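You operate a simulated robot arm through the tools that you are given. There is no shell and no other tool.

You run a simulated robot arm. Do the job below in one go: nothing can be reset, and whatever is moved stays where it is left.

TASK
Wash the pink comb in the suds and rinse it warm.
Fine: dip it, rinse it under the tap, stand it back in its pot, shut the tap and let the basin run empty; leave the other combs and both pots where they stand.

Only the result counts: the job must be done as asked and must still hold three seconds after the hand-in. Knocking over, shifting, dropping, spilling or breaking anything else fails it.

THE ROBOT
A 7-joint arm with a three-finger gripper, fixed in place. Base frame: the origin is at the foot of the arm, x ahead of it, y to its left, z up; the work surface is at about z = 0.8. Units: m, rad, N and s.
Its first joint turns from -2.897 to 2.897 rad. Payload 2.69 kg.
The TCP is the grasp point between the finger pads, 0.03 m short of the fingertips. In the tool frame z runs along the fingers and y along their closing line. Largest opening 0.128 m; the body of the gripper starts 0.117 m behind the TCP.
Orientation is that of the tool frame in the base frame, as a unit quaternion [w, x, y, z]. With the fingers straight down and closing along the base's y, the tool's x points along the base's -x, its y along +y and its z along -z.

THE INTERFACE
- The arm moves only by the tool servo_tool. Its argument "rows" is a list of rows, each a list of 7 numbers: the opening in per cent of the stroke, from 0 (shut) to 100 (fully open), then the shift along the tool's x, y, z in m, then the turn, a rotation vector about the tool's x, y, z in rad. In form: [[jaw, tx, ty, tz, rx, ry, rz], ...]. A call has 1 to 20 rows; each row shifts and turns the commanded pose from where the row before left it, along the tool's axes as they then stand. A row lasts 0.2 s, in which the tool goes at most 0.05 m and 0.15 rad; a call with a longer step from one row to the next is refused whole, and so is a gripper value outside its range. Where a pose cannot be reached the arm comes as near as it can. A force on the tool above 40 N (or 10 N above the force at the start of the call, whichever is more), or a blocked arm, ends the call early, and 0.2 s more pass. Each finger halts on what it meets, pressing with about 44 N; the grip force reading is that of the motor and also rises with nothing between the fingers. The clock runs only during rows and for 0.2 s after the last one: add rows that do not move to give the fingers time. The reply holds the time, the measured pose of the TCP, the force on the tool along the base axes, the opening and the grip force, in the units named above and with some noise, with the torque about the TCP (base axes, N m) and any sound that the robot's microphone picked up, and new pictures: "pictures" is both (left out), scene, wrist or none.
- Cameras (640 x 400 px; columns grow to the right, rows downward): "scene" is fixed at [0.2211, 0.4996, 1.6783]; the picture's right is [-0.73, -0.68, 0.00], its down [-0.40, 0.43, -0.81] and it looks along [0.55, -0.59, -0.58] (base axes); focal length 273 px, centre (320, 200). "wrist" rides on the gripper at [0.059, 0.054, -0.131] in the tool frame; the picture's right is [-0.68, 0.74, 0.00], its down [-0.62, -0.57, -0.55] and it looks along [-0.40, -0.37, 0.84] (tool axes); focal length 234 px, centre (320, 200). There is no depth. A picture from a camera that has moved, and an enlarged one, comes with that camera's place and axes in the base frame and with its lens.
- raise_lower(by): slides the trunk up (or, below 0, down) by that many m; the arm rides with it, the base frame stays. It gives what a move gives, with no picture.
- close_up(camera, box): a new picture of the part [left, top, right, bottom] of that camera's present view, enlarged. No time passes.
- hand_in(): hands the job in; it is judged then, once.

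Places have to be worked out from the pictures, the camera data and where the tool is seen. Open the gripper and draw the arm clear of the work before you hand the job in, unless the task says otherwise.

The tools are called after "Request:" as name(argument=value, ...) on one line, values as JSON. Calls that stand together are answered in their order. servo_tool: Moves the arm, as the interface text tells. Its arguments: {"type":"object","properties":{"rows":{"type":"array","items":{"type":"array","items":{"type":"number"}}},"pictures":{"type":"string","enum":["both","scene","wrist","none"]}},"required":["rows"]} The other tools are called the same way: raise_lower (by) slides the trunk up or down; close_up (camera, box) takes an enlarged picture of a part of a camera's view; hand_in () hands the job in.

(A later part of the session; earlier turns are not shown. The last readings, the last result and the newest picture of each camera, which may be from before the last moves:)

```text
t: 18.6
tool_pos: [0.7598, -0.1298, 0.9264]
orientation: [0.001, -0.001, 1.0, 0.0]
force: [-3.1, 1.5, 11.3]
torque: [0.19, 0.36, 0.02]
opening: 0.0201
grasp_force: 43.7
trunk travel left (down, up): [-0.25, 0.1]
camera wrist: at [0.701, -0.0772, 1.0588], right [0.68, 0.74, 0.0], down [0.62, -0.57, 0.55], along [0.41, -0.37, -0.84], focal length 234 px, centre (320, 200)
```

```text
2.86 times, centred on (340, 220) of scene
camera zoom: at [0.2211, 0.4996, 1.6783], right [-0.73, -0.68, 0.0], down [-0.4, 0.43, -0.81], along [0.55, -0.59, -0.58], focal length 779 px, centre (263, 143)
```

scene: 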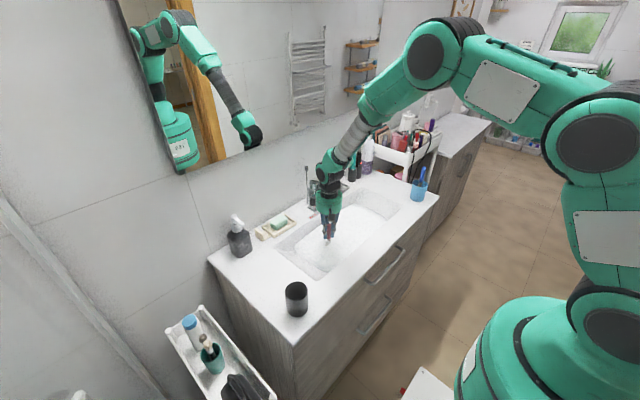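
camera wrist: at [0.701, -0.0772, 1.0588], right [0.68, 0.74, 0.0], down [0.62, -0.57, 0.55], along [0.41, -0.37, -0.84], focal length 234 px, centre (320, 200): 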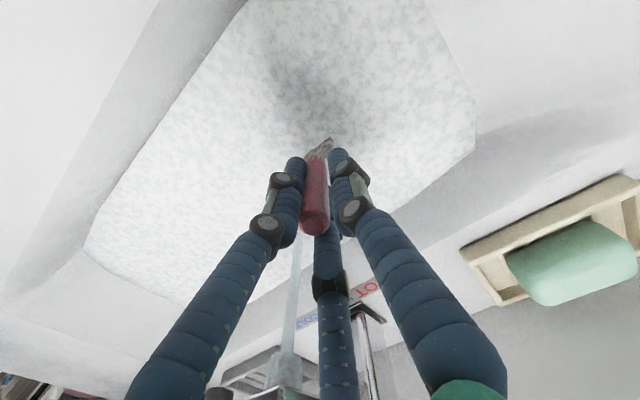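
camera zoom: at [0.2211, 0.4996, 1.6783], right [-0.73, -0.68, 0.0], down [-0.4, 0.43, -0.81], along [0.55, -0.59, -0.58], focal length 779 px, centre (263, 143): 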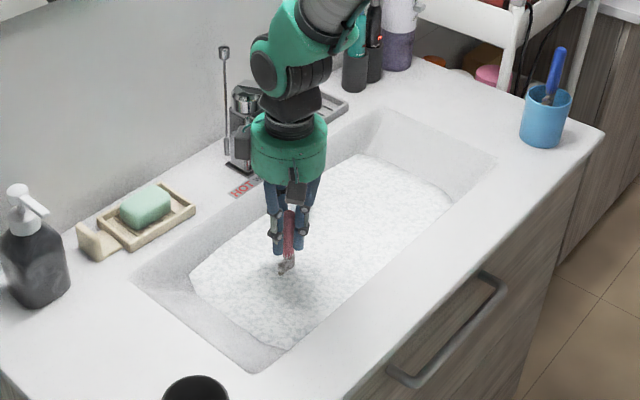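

An upward force of 11 N suggests the head tip has met the basin bottom (tip ≈0.785). I'll zoom in to see how deep the head sits in the suds.

Request:
close_up(camera="scene", box=[310, 200, 350, 260])

Request:
close_up(camera="wrist", box=[270, 90, 380, 240])

```text
6.67 times, centred on (330, 230) of scene
camera zoom: at [0.2211, 0.4996, 1.6783], right [-0.73, -0.68, 0.0], down [-0.4, 0.43, -0.81], along [0.55, -0.59, -0.58], focal length 1817 px, centre (253, 0)
```

zoom: 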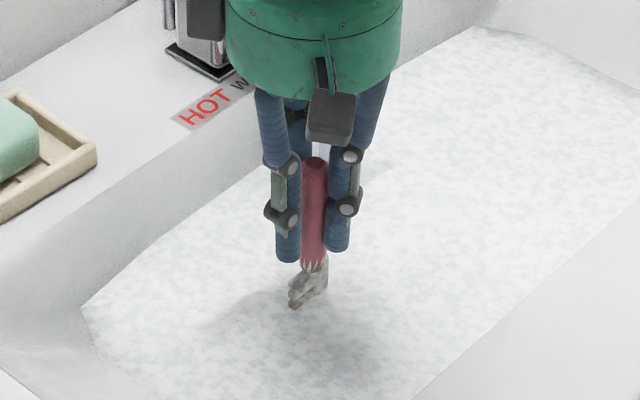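

```text
2.67 times, centred on (325, 165) of wrist
camera zoom: at [0.701, -0.0772, 1.0588], right [0.68, 0.74, 0.0], down [0.62, -0.57, 0.55], along [0.41, -0.37, -0.84], focal length 624 px, centre (307, 293)
```

zoom: 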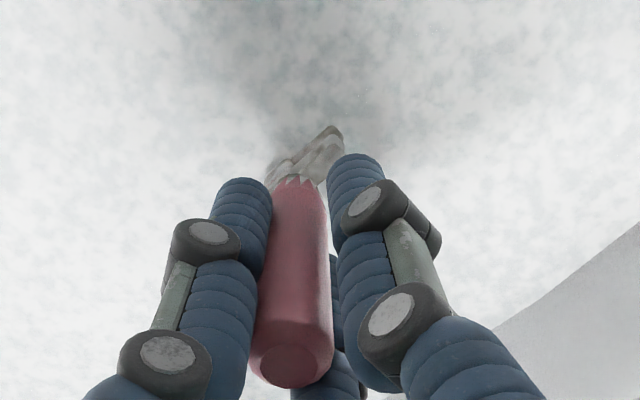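

The head has turned pale with suds, with about 55 mm of it submerged and the tip touching the bottom. I'll back off 4 mm and swish gently for about 2 s so the dip counts.

Request:
servo_tool(rows=[[0, 0, 0, -0.004, 0, 0, 0], [0, 0.015, 0, 0, 0, 0, 0], [0, 0, -0.015, 0, 0, 0, 0], [0, -0.015, 0, 0, 0, 0, 0], [0, -0.01, 0, 0, 0, 0, 0], [0, 0, 0.015, 0, 0, 0, 0], [0, 0.01, 0, 0, 0, 0, 0], [0, 0, 0, 0.002, 0, 0, 0], [0, 0, 0, 0, 0, 0, 0], [0, 0, 0, 0, 0, 0, 0]], pictures="both")

Request:
close_up(camera="scene", box=[310, 200, 350, 260])

Request:
close_up(camera="scene", box=[280, 160, 420, 290])

```text
t: 20.8
tool_pos: [0.7575, -0.129, 0.9309]
orientation: [-0.001, -0.001, 1.0, 0.0]
force: [0.0, -0.9, -0.8]
torque: [0.02, -0.02, -0.01]
opening: 0.0199
grasp_force: 43.6
trunk travel left (down, up): [-0.25, 0.1]
camera wrist: at [0.6993, -0.0753, 1.0614], right [0.68, 0.74, 0.0], down [0.62, -0.57, 0.55], along [0.4, -0.37, -0.84], focal length 234 px, centre (320, 200)
```

scene: 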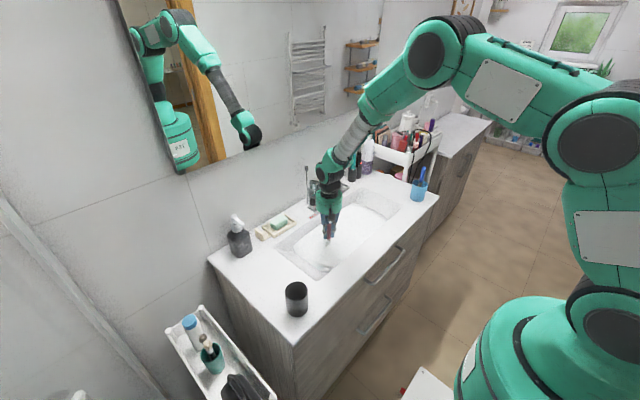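
wrist: 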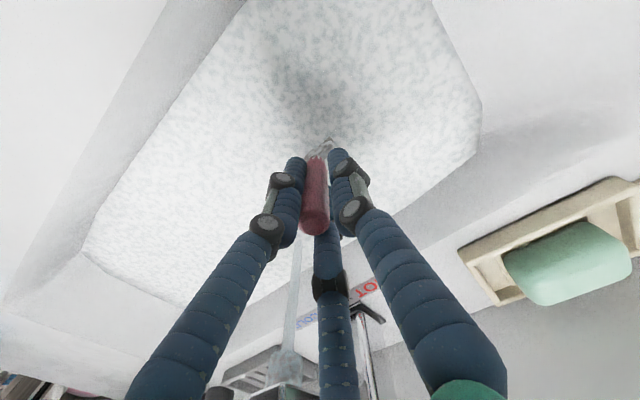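

```text
6.67 times, centred on (330, 230) of scene
camera zoom: at [0.2211, 0.4996, 1.6783], right [-0.73, -0.68, 0.0], down [-0.4, 0.43, -0.81], along [0.55, -0.59, -0.58], focal length 1817 px, centre (253, 0)
```

zoom: 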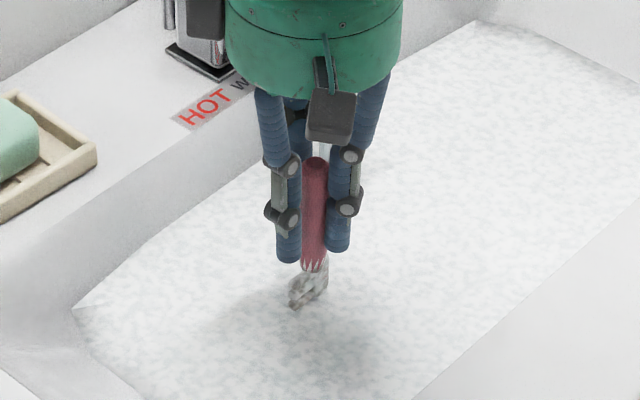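

```text
3.08 times, centred on (350, 225) of scene
camera zoom: at [0.2211, 0.4996, 1.6783], right [-0.73, -0.68, 0.0], down [-0.4, 0.43, -0.81], along [0.55, -0.59, -0.58], focal length 839 px, centre (228, 123)
```

zoom: 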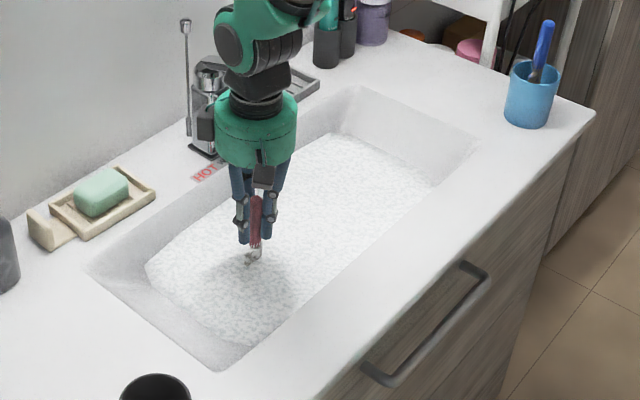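

The head is well sudsed and the force is back to zero; the level is only creeping up. Now I lift the comb out, shift back over the front of the basin at z≈1.04, and pitch the tool 65° so the head points forward under the spout.

Request:
servo_tool(rows=[[0, 0, 0, -0.0363, 0, 0, 0], [0, 0, 0, -0.0363, 0, 0, 0], [0, 0, 0, -0.0363, 0, 0, 0], [0, 0.0325, -0.0343, 0, 0, 0, 0], [0, 0.0325, -0.0343, 0, 0, 0, 0], [0, 0.0325, -0.0343, 0, 0, 0, 0], [0, 0, 0, 0, 0, -0.14175, 0], [0, 0, 0, 0, 0, -0.14175, 0], [0, 0, 0, 0, 0, -0.14175, 0], [0, 0, 0, 0, 0, -0.14175, 0], [0, 0, 0, 0, 0, -0.14175, 0], [0, 0, 0, 0, 0, -0.14175, 0], [0, 0, 0, 0, 0, -0.14175, 0], [0, 0, 0, 0, 0, -0.14175, 0]], pictures="both")

Request:
close_up(camera="scene", box=[290, 150, 420, 280])

Request:
close_up(camera="wrist", box=[240, 80, 420, 260])

```text
t: 23.8
tool_pos: [0.6591, -0.2312, 1.0377]
orientation: [0.537, 0.0, 0.844, 0.0]
force: [-0.1, 0.5, -0.3]
torque: [0.0, 0.07, -0.01]
opening: 0.0177
grasp_force: 43.3
trunk travel left (down, up): [-0.25, 0.1]
camera wrist: at [0.5173, -0.1779, 1.0403], right [0.29, 0.74, 0.61], down [-0.24, -0.57, 0.79], along [0.93, -0.37, 0.01], focal length 234 px, centre (320, 200)
```

scene: 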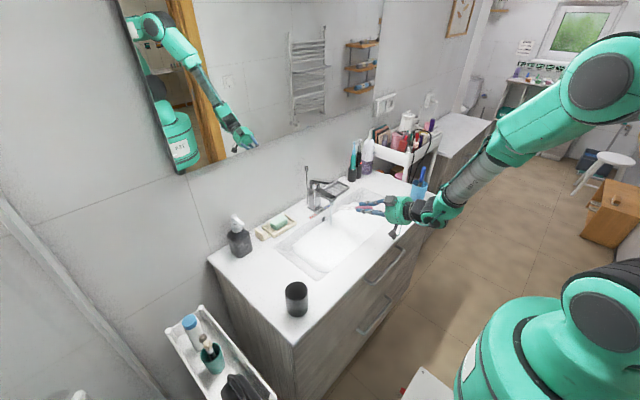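
wrist: 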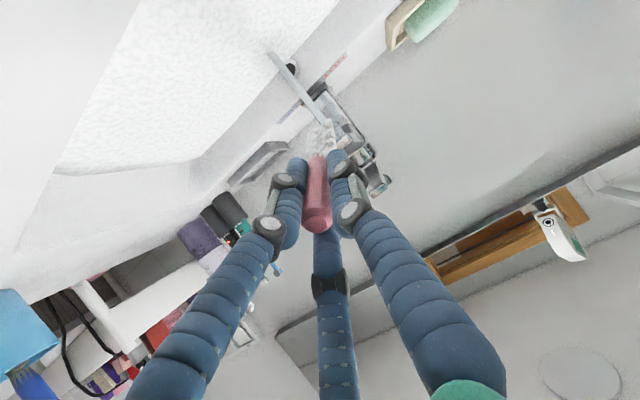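

```text
3.08 times, centred on (355, 215) of scene
camera zoom: at [0.2211, 0.4996, 1.6783], right [-0.73, -0.68, 0.0], down [-0.4, 0.43, -0.81], along [0.55, -0.59, -0.58], focal length 839 px, centre (212, 154)
```

zoom: 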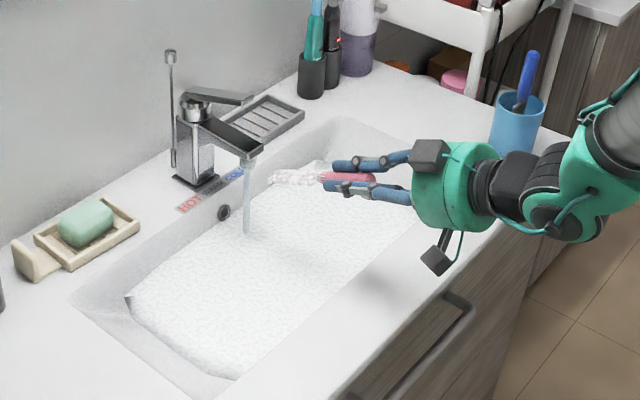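

```text
2.22 times, centred on (330, 170) of wrist
camera zoom: at [0.5173, -0.1779, 1.0403], right [0.29, 0.74, 0.61], down [-0.24, -0.57, 0.79], along [0.93, -0.37, 0.01], focal length 520 px, centre (298, 267)
```

zoom: 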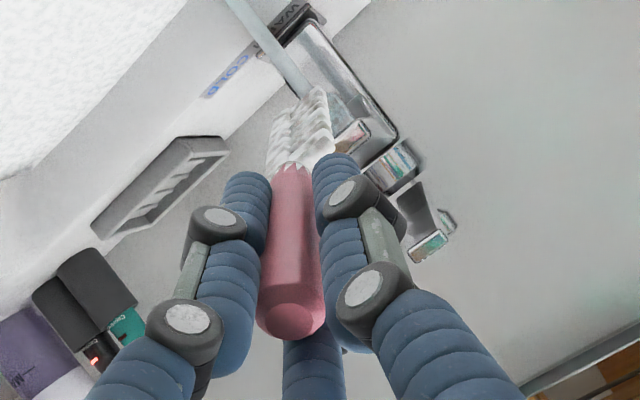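

The whole head is white with foam and the tip sits where expected. I'll drop 0.07 m and slide forward so the stream falls on the head about 0.11 m from the TCP, then check the alignment.

Request:
servo_tool(rows=[[0, 0.0317, 0, 0.0148, 0, 0, 0], [0, 0.0317, 0, 0.0148, 0, 0, 0], [0, -0.0136, -0.0005, 0.0362, 0, 0, 0], [0, -0.0136, 0, 0.0363, 0, 0, 0], [0, 0, 0, 0, 0, 0, 0], [0, 0, 0, 0, 0, 0, 0]], pictures="both")

Request:
close_up(camera="scene", box=[300, 160, 390, 250])

Request:
close_up(camera="wrist", box=[250, 40, 400, 200])

```text
t: 25.2
tool_pos: [0.7365, -0.233, 0.9638]
orientation: [0.537, 0.0, 0.844, 0.001]
force: [-0.4, -1.0, -0.5]
torque: [0.0, 0.04, 0.03]
opening: 0.018
grasp_force: 43.2
trunk travel left (down, up): [-0.25, 0.1]
camera wrist: at [0.5932, -0.1794, 0.9672], right [0.29, 0.74, 0.61], down [-0.24, -0.57, 0.79], along [0.93, -0.37, 0.01], focal length 234 px, centre (320, 200)
```

scene: 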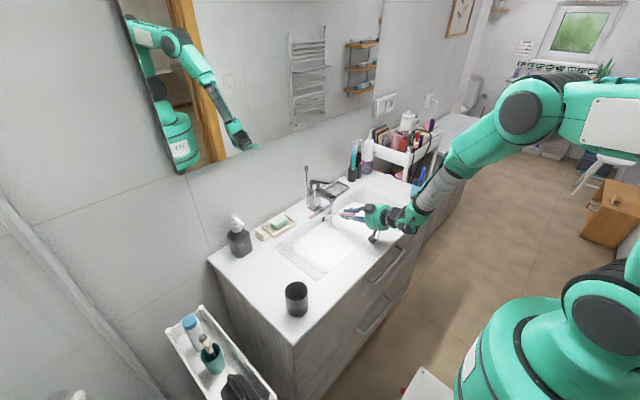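
wrist: 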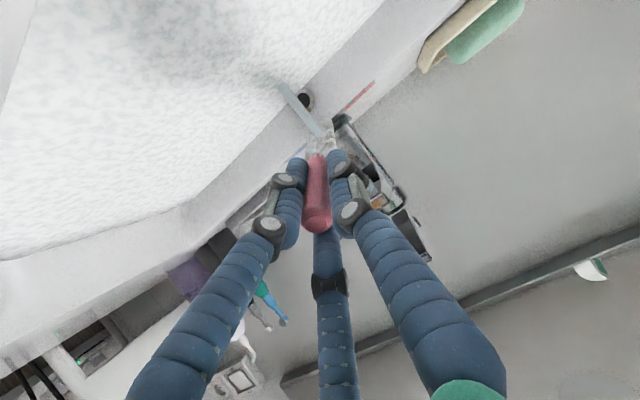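

```text
4.44 times, centred on (345, 205) of scene
camera zoom: at [0.2211, 0.4996, 1.6783], right [-0.73, -0.68, 0.0], down [-0.4, 0.43, -0.81], along [0.55, -0.59, -0.58], focal length 1212 px, centre (209, 178)
```

zoom: 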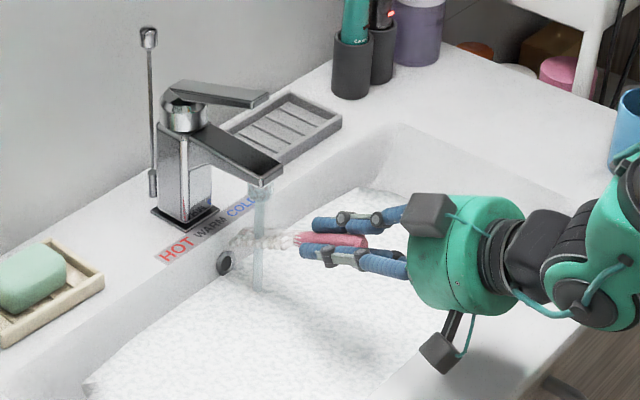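

```text
2.50 times, centred on (325, 120) of wrist
camera zoom: at [0.5932, -0.1794, 0.9672], right [0.29, 0.74, 0.61], down [-0.24, -0.57, 0.79], along [0.93, -0.37, 0.01], focal length 585 px, centre (308, 400)
```

zoom: 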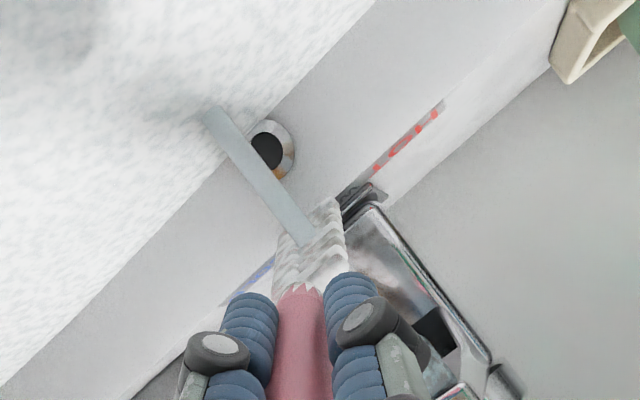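

The stream is falling on the head and foam is already thinning. I'll sweep the head slowly back and forth under the stream for about 3.5 s, keeping clear of the spout and back wall.

Request:
servo_tool(rows=[[0, 0.0042, 0, -0.0091, 0, 0, 0], [0, 0, 0, 0, 0, 0, 0], [0, 0.0042, 0, -0.0091, 0, 0, 0], [0, 0, 0.005, 0, 0, 0, 0], [0, 0, -0.005, 0, 0, 0, 0], [0, -0.0042, 0, 0.0091, 0, 0, 0], [0, 0, -0.005, 0, 0, 0, 0], [0, 0, 0.005, 0, 0, 0, 0], [0, -0.0042, 0, 0.0091, 0, 0, 0], [0, 0, 0.005, 0, 0, 0, 0], [0, 0, -0.005, 0, 0, 0, 0], [0, -0.0042, 0, 0.0091, 0, 0, 0], [0, 0, 0.005, 0, 0, 0, 0], [0, 0, -0.005, 0, 0, 0, 0], [0, 0.0042, 0, -0.0091, 0, 0, 0], [0, 0, 0, 0, 0, 0, 0], [0, 0, 0, 0, 0, 0, 0]], pictures="both")

Request:
close_up(camera="scene", box=[320, 180, 370, 230])

Request:
close_up(camera="wrist", box=[270, 90, 370, 190])

Request:
close_up(camera="scene", box=[270, 160, 410, 290])

```text
t: 28.8
tool_pos: [0.7366, -0.2309, 0.9611]
orientation: [0.537, -0.001, 0.844, 0.001]
force: [0.0, 0.4, 0.0]
torque: [0.02, 0.05, -0.01]
opening: 0.018
grasp_force: 43.7
trunk travel left (down, up): [-0.25, 0.1]
camera wrist: at [0.5935, -0.1784, 0.9649], right [0.29, 0.74, 0.61], down [-0.24, -0.57, 0.79], along [0.93, -0.37, 0.01], focal length 234 px, centre (320, 200)
```

scene: 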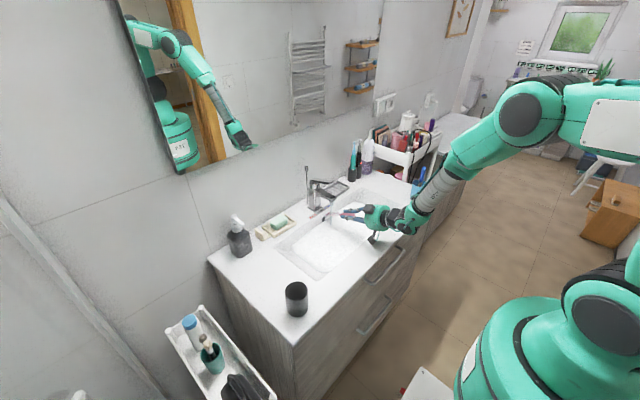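
wrist: 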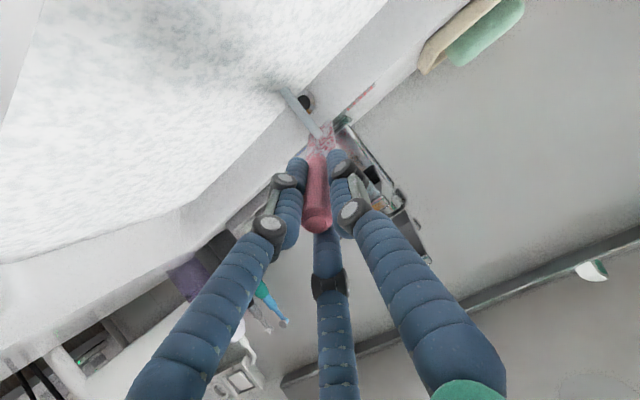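

```text
8.00 times, centred on (345, 205) of scene
camera zoom: at [0.2211, 0.4996, 1.6783], right [-0.73, -0.68, 0.0], down [-0.4, 0.43, -0.81], along [0.55, -0.59, -0.58], focal length 2181 px, centre (120, 160)
```

zoom: 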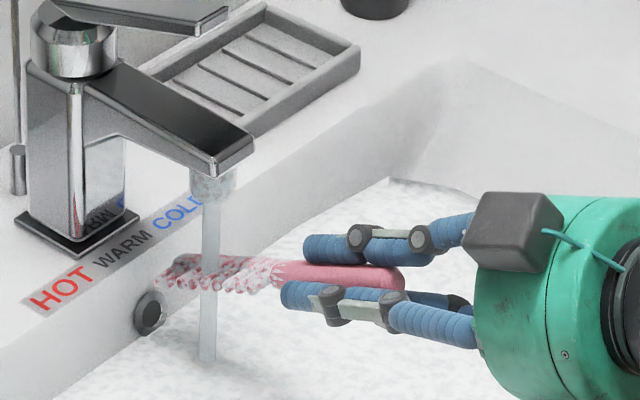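

```text
4.00 times, centred on (320, 140) of wrist
camera zoom: at [0.5935, -0.1784, 0.9649], right [0.29, 0.74, 0.61], down [-0.24, -0.57, 0.79], along [0.93, -0.37, 0.01], focal length 937 px, centre (320, 440)
```

zoom: 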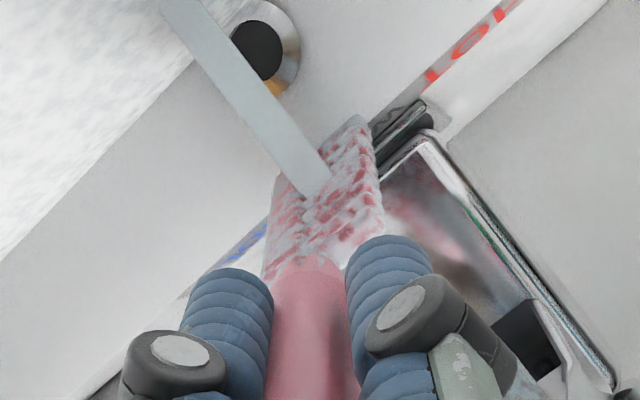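

```text
3.08 times, centred on (340, 225) of scene
camera zoom: at [0.2211, 0.4996, 1.6783], right [-0.73, -0.68, 0.0], down [-0.4, 0.43, -0.81], along [0.55, -0.59, -0.58], focal length 839 px, centre (258, 123)
```

zoom: 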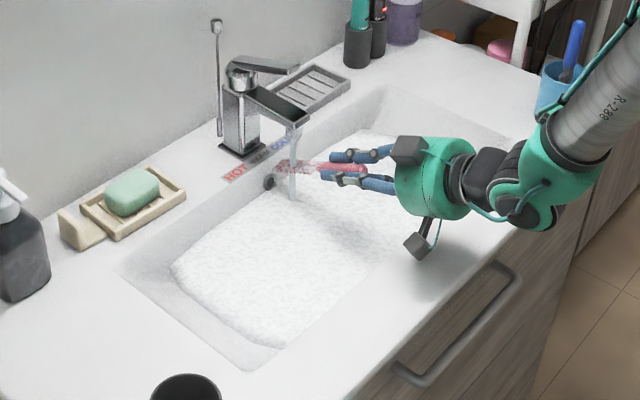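

The head now shows clean pink with remaining foam patches, so the rinse is progressing. I'll continue sweeping under the stream for another 4 s.

Request:
servo_tool(rows=[[0, -0.0042, 0, 0.0091, 0, 0, 0], [0, 0, 0.005, 0, 0, 0, 0], [0, 0, -0.005, 0, 0, 0, 0], [0, 0, -0.005, 0, 0, 0, 0], [0, 0, 0.005, 0, 0, 0, 0], [0, 0.0042, 0, -0.0091, 0, 0, 0], [0, 0, 0.005, 0, 0, 0, 0], [0, 0, -0.005, 0, 0, 0, 0], [0, 0, 0, 0, 0, 0, 0], [0, 0.0042, 0, -0.0091, 0, 0, 0], [0, 0, 0.005, 0, 0, 0, 0], [0, 0, -0.005, 0, 0, 0, 0], [0, 0.0042, 0, -0.0091, 0, 0, 0], [0, 0, 0, 0, 0, 0, 0], [0, -0.0042, 0, 0.0091, 0, 0, 0], [0, -0.0042, 0, 0.0091, 0, 0, 0], [0, 0, 0, 0, 0, 0, 0], [0, 0, 0, 0, 0, 0, 0]], pictures="both")

Request:
close_up(camera="scene", box=[320, 180, 370, 230])

Request:
close_up(camera="wrist", box=[270, 90, 370, 190])

```text
t: 32.6
tool_pos: [0.7359, -0.2325, 0.9599]
orientation: [0.537, 0.0, 0.844, 0.001]
force: [0.3, -0.7, 0.5]
torque: [0.0, 0.02, -0.01]
opening: 0.018
grasp_force: 43.5
trunk travel left (down, up): [-0.25, 0.1]
camera wrist: at [0.5924, -0.1793, 0.9642], right [0.29, 0.74, 0.61], down [-0.24, -0.57, 0.79], along [0.93, -0.37, 0.01], focal length 234 px, centre (320, 200)
```

scene: 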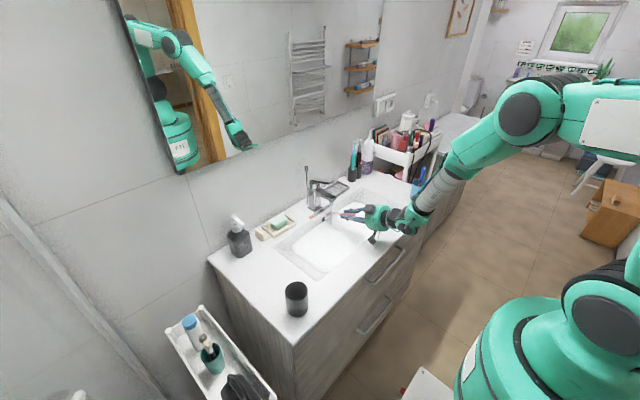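
wrist: 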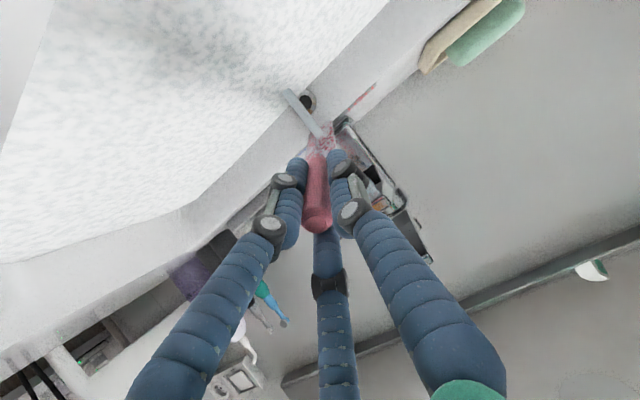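

```text
8.00 times, centred on (345, 205) of scene
camera zoom: at [0.2211, 0.4996, 1.6783], right [-0.73, -0.68, 0.0], down [-0.4, 0.43, -0.81], along [0.55, -0.59, -0.58], focal length 2181 px, centre (120, 160)
```

zoom: 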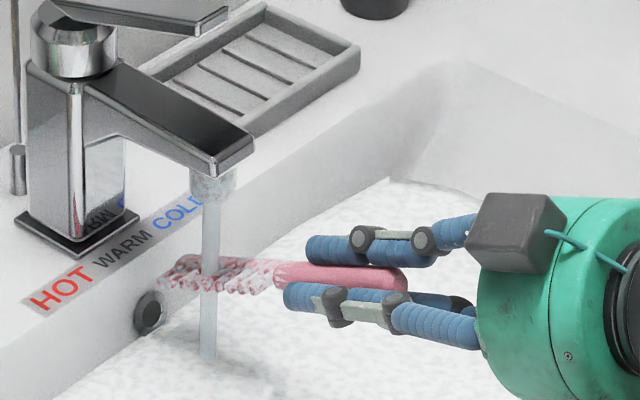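

```text
4.00 times, centred on (320, 140) of wrist
camera zoom: at [0.5924, -0.1793, 0.9642], right [0.29, 0.74, 0.61], down [-0.24, -0.57, 0.79], along [0.93, -0.37, 0.01], focal length 937 px, centre (320, 440)
```

zoom: 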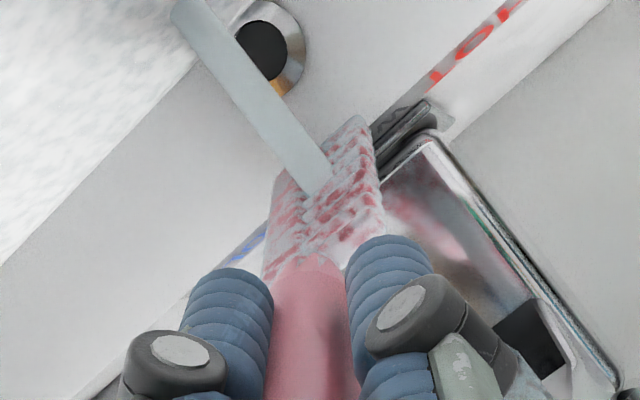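

Foam is thinner but patches remain toward the neck. I'll move the head 9 mm further into the stream and hold there about 3 s, then compare.

Request:
servo_tool(rows=[[0, -0.0042, 0, 0.0091, 0, 0, 0], [0, 0, 0, 0, 0, 0, 0], [0, 0, 0, 0, 0, 0, 0], [0, 0, 0, 0, 0, 0, 0], [0, 0, 0, 0, 0, 0, 0], [0, 0, 0, 0, 0, 0, 0], [0, 0, 0, 0, 0, 0, 0], [0, 0, 0, 0, 0, 0, 0], [0, 0, 0, 0, 0, 0, 0], [0, 0, 0, 0, 0, 0, 0], [0, 0, 0, 0, 0, 0, 0], [0, 0, 0, 0, 0, 0, 0], [0, 0, 0, 0, 0, 0, 0], [0, 0, 0, 0, 0, 0, 0]], pictures="wrist")

Request:
close_up(camera="scene", box=[320, 180, 370, 230])

Request:
close_up(camera="wrist", box=[270, 90, 370, 190])

Request:
close_up(camera="scene", box=[270, 160, 410, 290])

```text
t: 35.6
tool_pos: [0.7466, -0.2318, 0.9613]
orientation: [0.536, 0.0, 0.844, 0.001]
force: [-0.1, -0.6, -0.3]
torque: [0.01, 0.03, -0.01]
opening: 0.0179
grasp_force: 43.2
trunk travel left (down, up): [-0.25, 0.1]
camera wrist: at [0.6027, -0.178, 0.9641], right [0.29, 0.74, 0.61], down [-0.24, -0.57, 0.79], along [0.93, -0.37, 0.01], focal length 234 px, centre (320, 200)
```

wrist: 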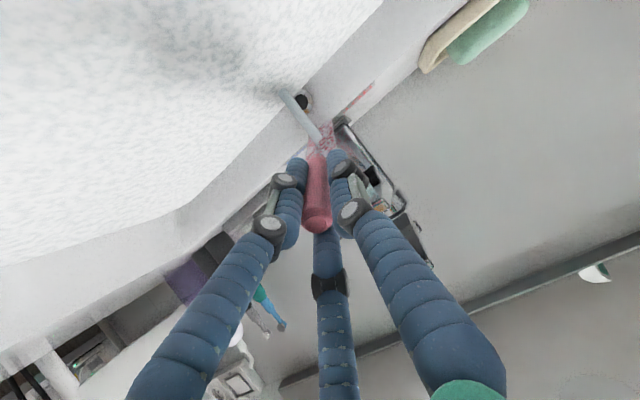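

```text
8.00 times, centred on (345, 205) of scene
camera zoom: at [0.2211, 0.4996, 1.6783], right [-0.73, -0.68, 0.0], down [-0.4, 0.43, -0.81], along [0.55, -0.59, -0.58], focal length 2181 px, centre (120, 160)
```

zoom: 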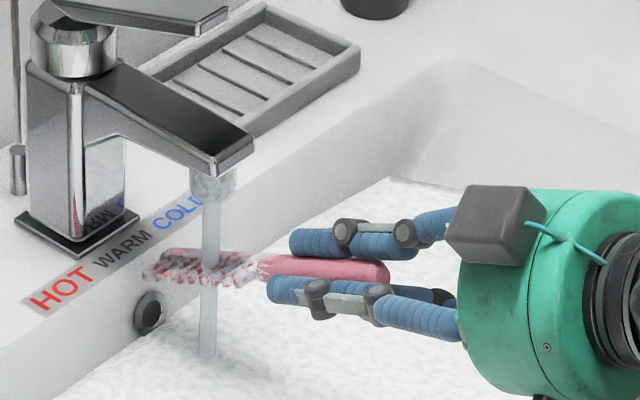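

```text
4.00 times, centred on (320, 140) of wrist
camera zoom: at [0.6027, -0.178, 0.9641], right [0.29, 0.74, 0.61], down [-0.24, -0.57, 0.79], along [0.93, -0.37, 0.01], focal length 937 px, centre (320, 440)
```

zoom: 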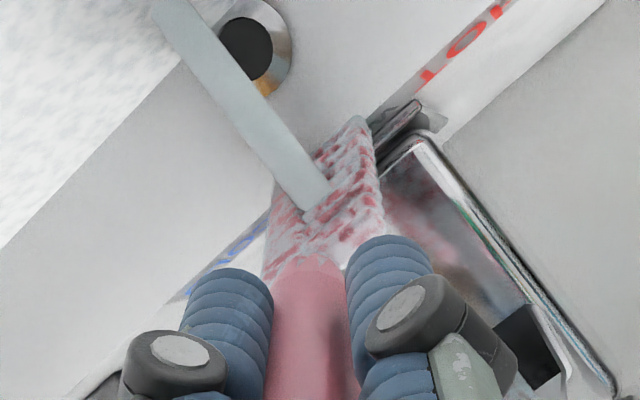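

```text
3.08 times, centred on (340, 225) of scene
camera zoom: at [0.2211, 0.4996, 1.6783], right [-0.73, -0.68, 0.0], down [-0.4, 0.43, -0.81], along [0.55, -0.59, -0.58], focal length 839 px, centre (258, 123)
```

zoom: 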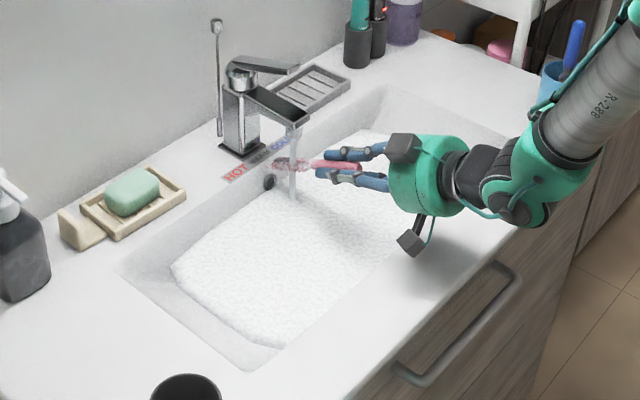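

Holding still made no further difference, so the remaining foam is probably on parts the stream has not reached. I'll look closely at the head to see which areas.

Request:
close_up(camera="scene", box=[334, 202, 358, 220])

Request:
close_up(camera="wrist", box=[300, 110, 345, 165])

```text
16.00 times, centred on (346, 211) of scene
camera zoom: at [0.2211, 0.4996, 1.6783], right [-0.73, -0.68, 0.0], down [-0.4, 0.43, -0.81], along [0.55, -0.59, -0.58], focal length 4362 px, centre (-96, 24)
```

zoom: 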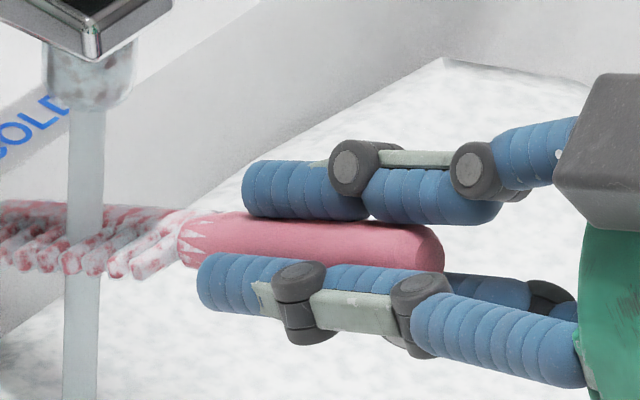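

```text
7.27 times, centred on (322, 138) of wrist
camera zoom: at [0.6027, -0.178, 0.9641], right [0.29, 0.74, 0.61], down [-0.24, -0.57, 0.79], along [0.93, -0.37, 0.01], focal length 1703 px, centre (302, 654)
```

zoom: 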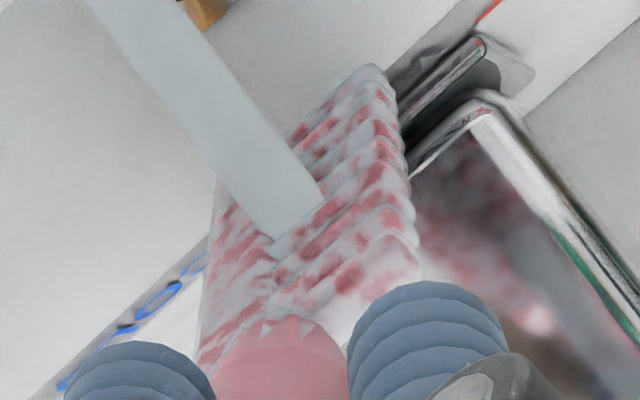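

Foam patches persist evenly on the tines, so likely the tip and neck ends of the head have not passed under the stream. I'll draw the head slowly back so the stream runs along to the very tip, then compare.

Request:
servo_tool(rows=[[0, 0.0042, 0, -0.0091, 0, 0, 0], [0, 0.0042, 0, -0.0091, 0, 0, 0], [0, 0.0034, 0, -0.0073, 0, 0, 0], [0, 0.0034, 0, -0.0073, 0, 0, 0], [0, 0, 0, 0, 0, 0, 0], [0, 0.0025, 0, -0.0054, 0, 0, 0], [0, 0, 0, 0, 0, 0, 0], [0, 0.0042, 0, -0.0091, 0, 0, 0], [0, 0.0042, 0, -0.0091, 0, 0, 0]], pictures="wrist")

Request:
close_up(camera="scene", box=[330, 195, 366, 225])

Request:
close_up(camera="wrist", box=[300, 110, 345, 165])

```text
t: 37.6
tool_pos: [0.6835, -0.2314, 0.9617]
orientation: [0.536, -0.001, 0.844, 0.001]
force: [0.3, -0.3, -0.1]
torque: [0.02, -0.01, -0.03]
opening: 0.0177
grasp_force: 43.5
trunk travel left (down, up): [-0.25, 0.1]
camera wrist: at [0.541, -0.1783, 0.9638], right [0.29, 0.74, 0.61], down [-0.23, -0.57, 0.79], along [0.93, -0.37, 0.01], focal length 234 px, centre (320, 200)
```

wrist: 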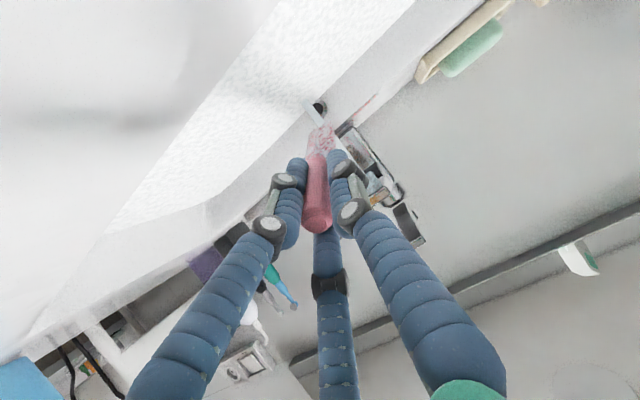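

```text
13.33 times, centred on (348, 210) of scene
camera zoom: at [0.2211, 0.4996, 1.6783], right [-0.73, -0.68, 0.0], down [-0.4, 0.43, -0.81], along [0.55, -0.59, -0.58], focal length 3635 px, centre (-53, 67)
```

zoom: 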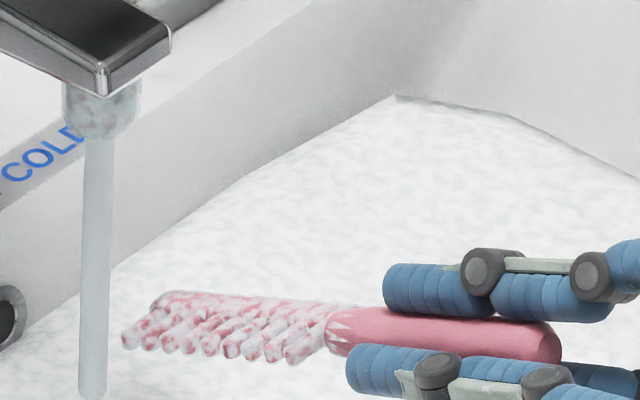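

```text
7.27 times, centred on (322, 138) of wrist
camera zoom: at [0.541, -0.1783, 0.9638], right [0.29, 0.74, 0.61], down [-0.23, -0.57, 0.79], along [0.93, -0.37, 0.01], focal length 1703 px, centre (302, 654)
```

zoom: 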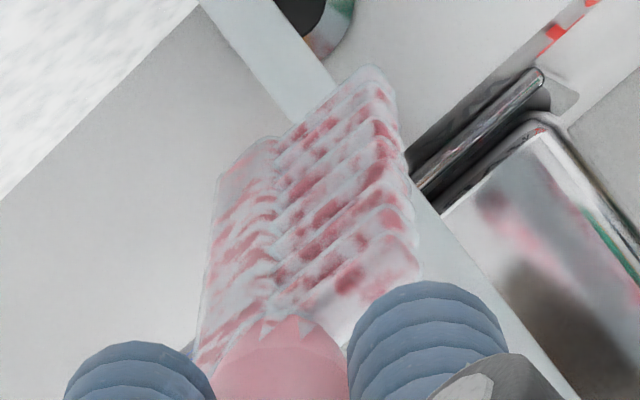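

The foam is mottled along the entire head, and the neck-side tines have never been under the stream. I'll flatten the pitch a little (to ~74°) for spout and counter clearance and sweep the head slowly forward until the stream reaches the neck end.

Request:
servo_tool(rows=[[0, 0, 0, 0, 0, -0.15, 0], [0, -0.00185, 0, 0.00935, 0, 0, 0], [0, -0.00185, 0, 0.00935, 0, 0, 0], [0, -0.00185, 0, 0.00935, 0, 0, 0], [0, -0.00185, 0, 0.00935, 0, 0, 0], [0, -0.00185, 0, 0.00935, 0, 0, 0], [0, -0.00185, 0, 0.00935, 0, 0, 0], [0, -0.00185, 0, 0.00935, 0, 0, 0], [0, -0.00185, 0, 0.00935, 0, 0, 0], [0, -0.00185, 0, 0.00935, 0, 0, 0], [0, -0.0013, 0, 0.0065, 0, 0, 0], [0, 0, 0, 0, 0, 0, 0], [0, 0, 0, 0, 0, 0, 0]], pictures="both")

Request:
close_up(camera="scene", box=[320, 185, 368, 225])

Request:
close_up(camera="wrist", box=[290, 100, 355, 175])

```text
t: 40.4
tool_pos: [0.7776, -0.2327, 0.9515]
orientation: [0.597, 0.0, 0.802, 0.001]
force: [-11.8, -0.4, 0.4]
torque: [-0.01, 0.36, 0.05]
opening: 0.0178
grasp_force: 43.8
trunk travel left (down, up): [-0.25, 0.1]
camera wrist: at [0.6347, -0.1799, 0.9336], right [0.19, 0.74, 0.65], down [-0.35, -0.57, 0.75], along [0.92, -0.37, 0.15], focal length 234 px, centre (320, 200)
```

scene: 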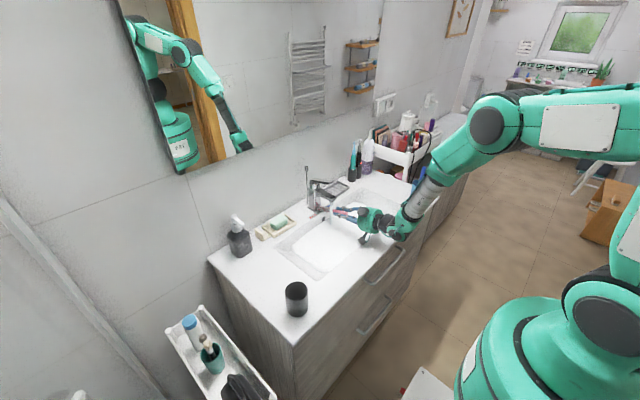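
wrist: 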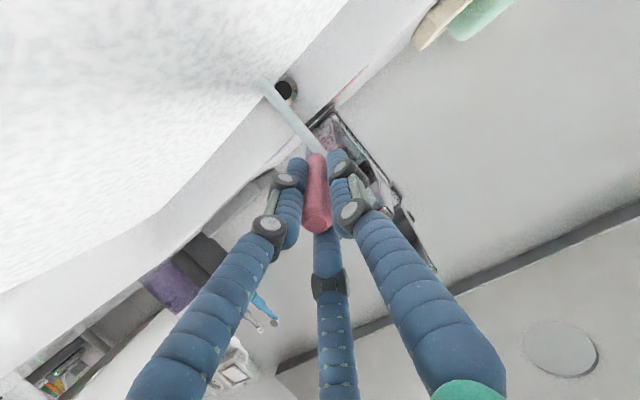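

```text
10.00 times, centred on (344, 205) of scene
camera zoom: at [0.2211, 0.4996, 1.6783], right [-0.73, -0.68, 0.0], down [-0.4, 0.43, -0.81], along [0.55, -0.59, -0.58], focal length 2726 px, centre (80, 150)
```

zoom: 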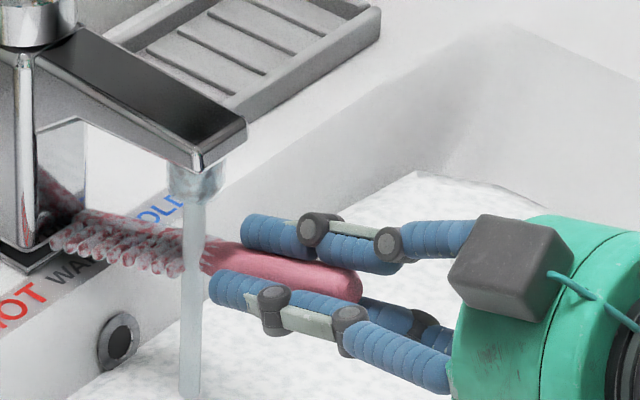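

```text
5.33 times, centred on (322, 138) of wrist
camera zoom: at [0.6347, -0.1799, 0.9336], right [0.19, 0.74, 0.65], down [-0.35, -0.57, 0.75], along [0.92, -0.37, 0.15], focal length 1249 px, centre (307, 533)
```

zoom: 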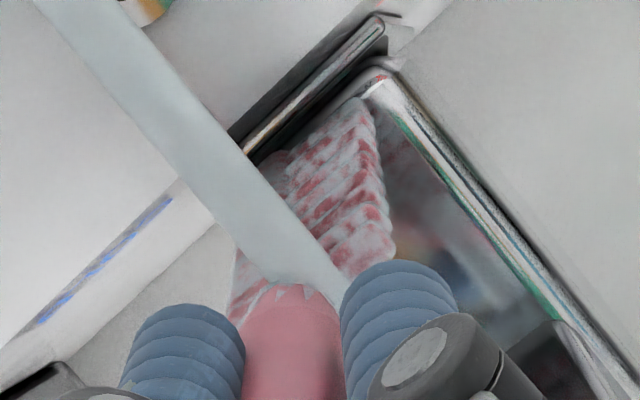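

The comb tip has just touched the tap's column (12 N along -x), so I back off 10 mm, keeping the neck end in the stream, and check the foam again.

Request:
servo_tool(rows=[[0, 0.0028, 0, -0.0096, 0, 0, 0], [0, 0, 0, 0, 0, 0, 0], [0, 0, 0, 0, 0, 0, 0], [0, 0, 0, 0, 0, 0, 0], [0, 0, 0, 0, 0, 0, 0], [0, 0.0028, 0, -0.0096, 0, 0, 0], [0, 0, 0, 0, 0, 0, 0], [0, 0, 0, 0, 0, 0, 0]], pictures="wrist")

Request:
close_up(camera="scene", box=[320, 185, 368, 225])

Request:
close_up(camera="wrist", box=[290, 100, 355, 175])

```text
t: 42.2
tool_pos: [0.7577, -0.2333, 0.9542]
orientation: [0.598, 0.0, 0.802, 0.001]
force: [0.3, 0.2, 0.1]
torque: [0.01, 0.01, -0.01]
opening: 0.018
grasp_force: 43.6
trunk travel left (down, up): [-0.25, 0.1]
camera wrist: at [0.6159, -0.1794, 0.9356], right [0.19, 0.74, 0.65], down [-0.35, -0.57, 0.75], along [0.92, -0.37, 0.15], focal length 234 px, centre (320, 200)
```

wrist: 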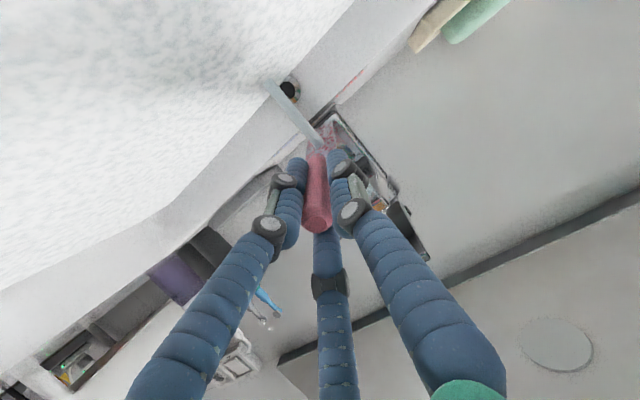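

```text
10.00 times, centred on (344, 205) of scene
camera zoom: at [0.2211, 0.4996, 1.6783], right [-0.73, -0.68, 0.0], down [-0.4, 0.43, -0.81], along [0.55, -0.59, -0.58], focal length 2726 px, centre (80, 150)
```

zoom: 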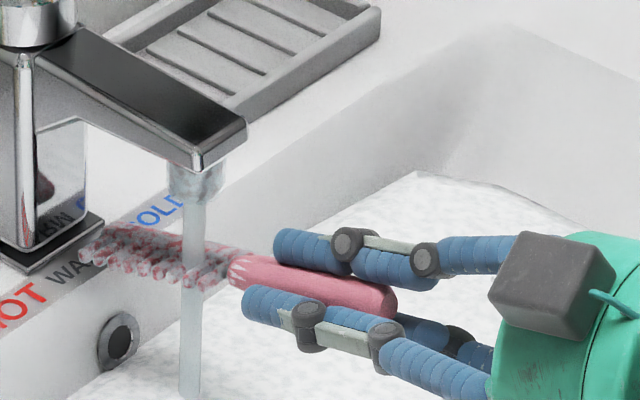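

```text
5.33 times, centred on (322, 138) of wrist
camera zoom: at [0.6159, -0.1794, 0.9356], right [0.19, 0.74, 0.65], down [-0.35, -0.57, 0.75], along [0.92, -0.37, 0.15], focal length 1249 px, centre (307, 533)
```

zoom: 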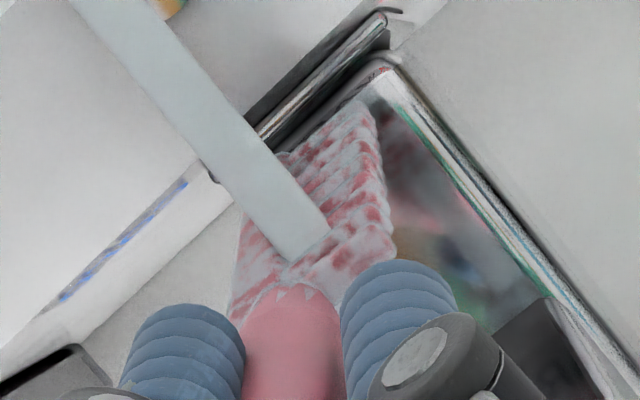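

Sweeping lengthwise gave no further change; the tines stick out toward +y, so their ends may have stayed beside the narrow stream. I'll offset the comb 11 mm and then 21 mm toward -y and sweep along its length at each offset.

Request:
servo_tool(rows=[[0, 0, -0.011, 0, 0, 0, 0], [0, 0, 0, 0, 0, 0, 0], [0, 0.0028, 0, -0.0096, 0, 0, 0], [0, 0.0028, 0, -0.0096, 0, 0, 0], [0, 0.0028, 0, -0.0096, 0, 0, 0], [0, 0.0028, 0, -0.0096, 0, 0, 0], [0, 0.0028, 0, -0.0096, 0, 0, 0], [0, 0, -0.009, 0, 0, 0, 0], [0, -0.0028, 0, 0.0096, 0, 0, 0], [0, -0.0028, 0, 0.0096, 0, 0, 0], [0, -0.0028, 0, 0.0096, 0, 0, 0], [0, -0.0028, 0, 0.0096, 0, 0, 0], [0, -0.0028, 0, 0.0096, 0, 0, 0], [0, 0, 0, 0, 0, 0, 0]], pictures="wrist")

Request:
close_up(camera="scene", box=[320, 185, 368, 225])

Request:
close_up(camera="wrist", box=[290, 100, 355, 175])

```text
t: 45.2
tool_pos: [0.7557, -0.2526, 0.9551]
orientation: [0.598, 0.001, 0.801, 0.0]
force: [0.1, 0.8, 0.3]
torque: [-0.01, 0.03, 0.01]
opening: 0.018
grasp_force: 43.2
trunk travel left (down, up): [-0.25, 0.1]
camera wrist: at [0.6144, -0.1988, 0.9361], right [0.19, 0.74, 0.65], down [-0.35, -0.57, 0.75], along [0.92, -0.37, 0.15], focal length 234 px, centre (320, 200)
```

wrist: 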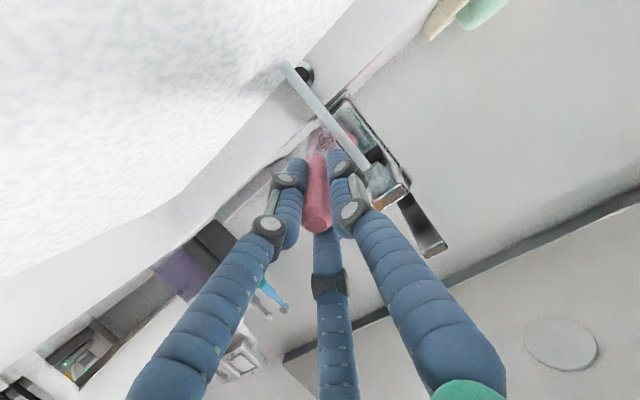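

```text
10.00 times, centred on (344, 205) of scene
camera zoom: at [0.2211, 0.4996, 1.6783], right [-0.73, -0.68, 0.0], down [-0.4, 0.43, -0.81], along [0.55, -0.59, -0.58], focal length 2726 px, centre (80, 150)
```

zoom: 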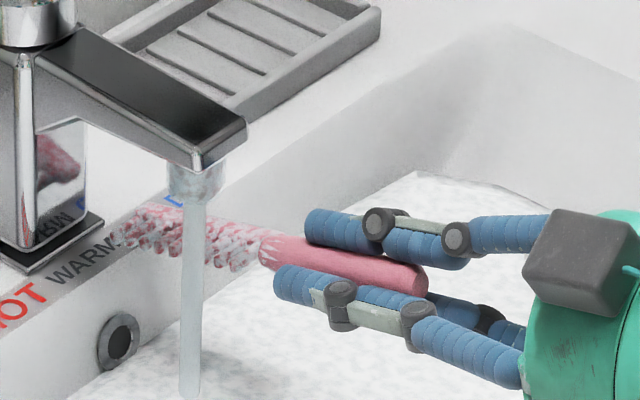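

```text
5.33 times, centred on (322, 138) of wrist
camera zoom: at [0.6144, -0.1988, 0.9361], right [0.19, 0.74, 0.65], down [-0.35, -0.57, 0.75], along [0.92, -0.37, 0.15], focal length 1249 px, centre (307, 533)
```

zoom: 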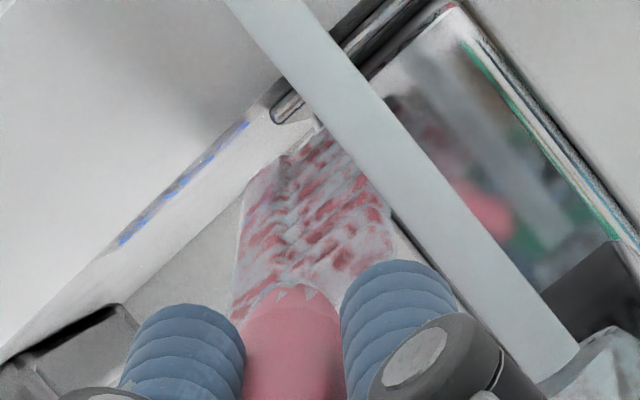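

The pattern is unchanged by the sideways offset. I'll zoom far in to judge whether those pale patches are foam or just the head's own wet surface, and compare with the blue comb.

Request:
close_up(camera="wrist", box=[308, 122, 338, 152])

Request:
close_up(camera="scene", box=[330, 200, 350, 216])

Request:
close_up(camera="scene", box=[405, 160, 435, 205])

Request:
close_up(camera="scene", box=[270, 160, 410, 290])

```text
13.33 times, centred on (323, 137) of wrist
camera zoom: at [0.6144, -0.1988, 0.9361], right [0.19, 0.74, 0.65], down [-0.35, -0.57, 0.75], along [0.92, -0.37, 0.15], focal length 3122 px, centre (280, 1040)
```

zoom: 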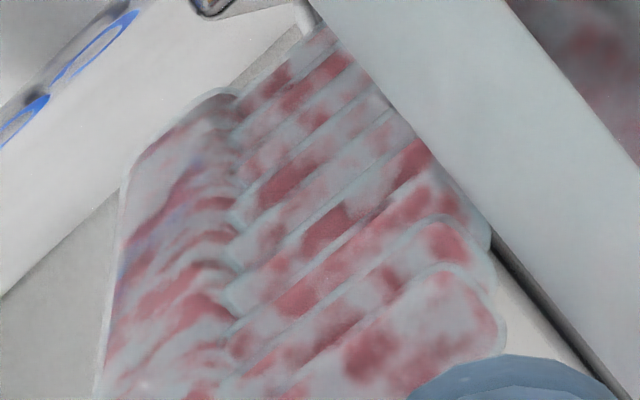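

```text
16.00 times, centred on (340, 208) of scene
camera zoom: at [0.2211, 0.4996, 1.6783], right [-0.73, -0.68, 0.0], down [-0.4, 0.43, -0.81], along [0.55, -0.59, -0.58], focal length 4362 px, centre (0, 72)
```

zoom: 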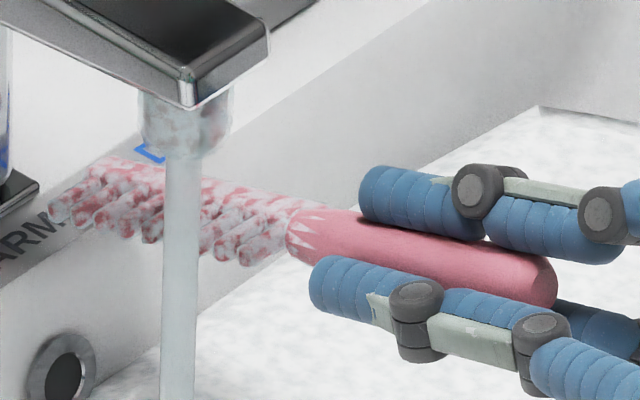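

```text
8.89 times, centred on (420, 182) of scene
camera zoom: at [0.2211, 0.4996, 1.6783], right [-0.73, -0.68, 0.0], down [-0.4, 0.43, -0.81], along [0.55, -0.59, -0.58], focal length 2423 px, centre (-569, 356)
```

zoom: 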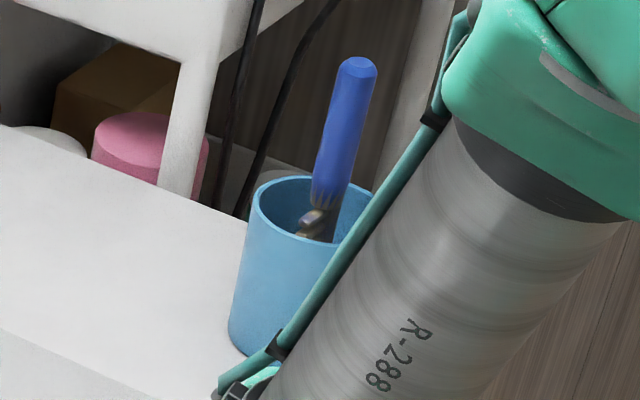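

```text
3.08 times, centred on (340, 225) of scene
camera zoom: at [0.2211, 0.4996, 1.6783], right [-0.73, -0.68, 0.0], down [-0.4, 0.43, -0.81], along [0.55, -0.59, -0.58], focal length 839 px, centre (258, 123)
```

zoom: 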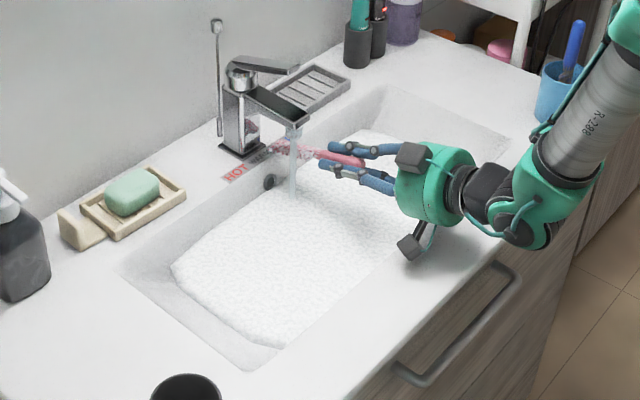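

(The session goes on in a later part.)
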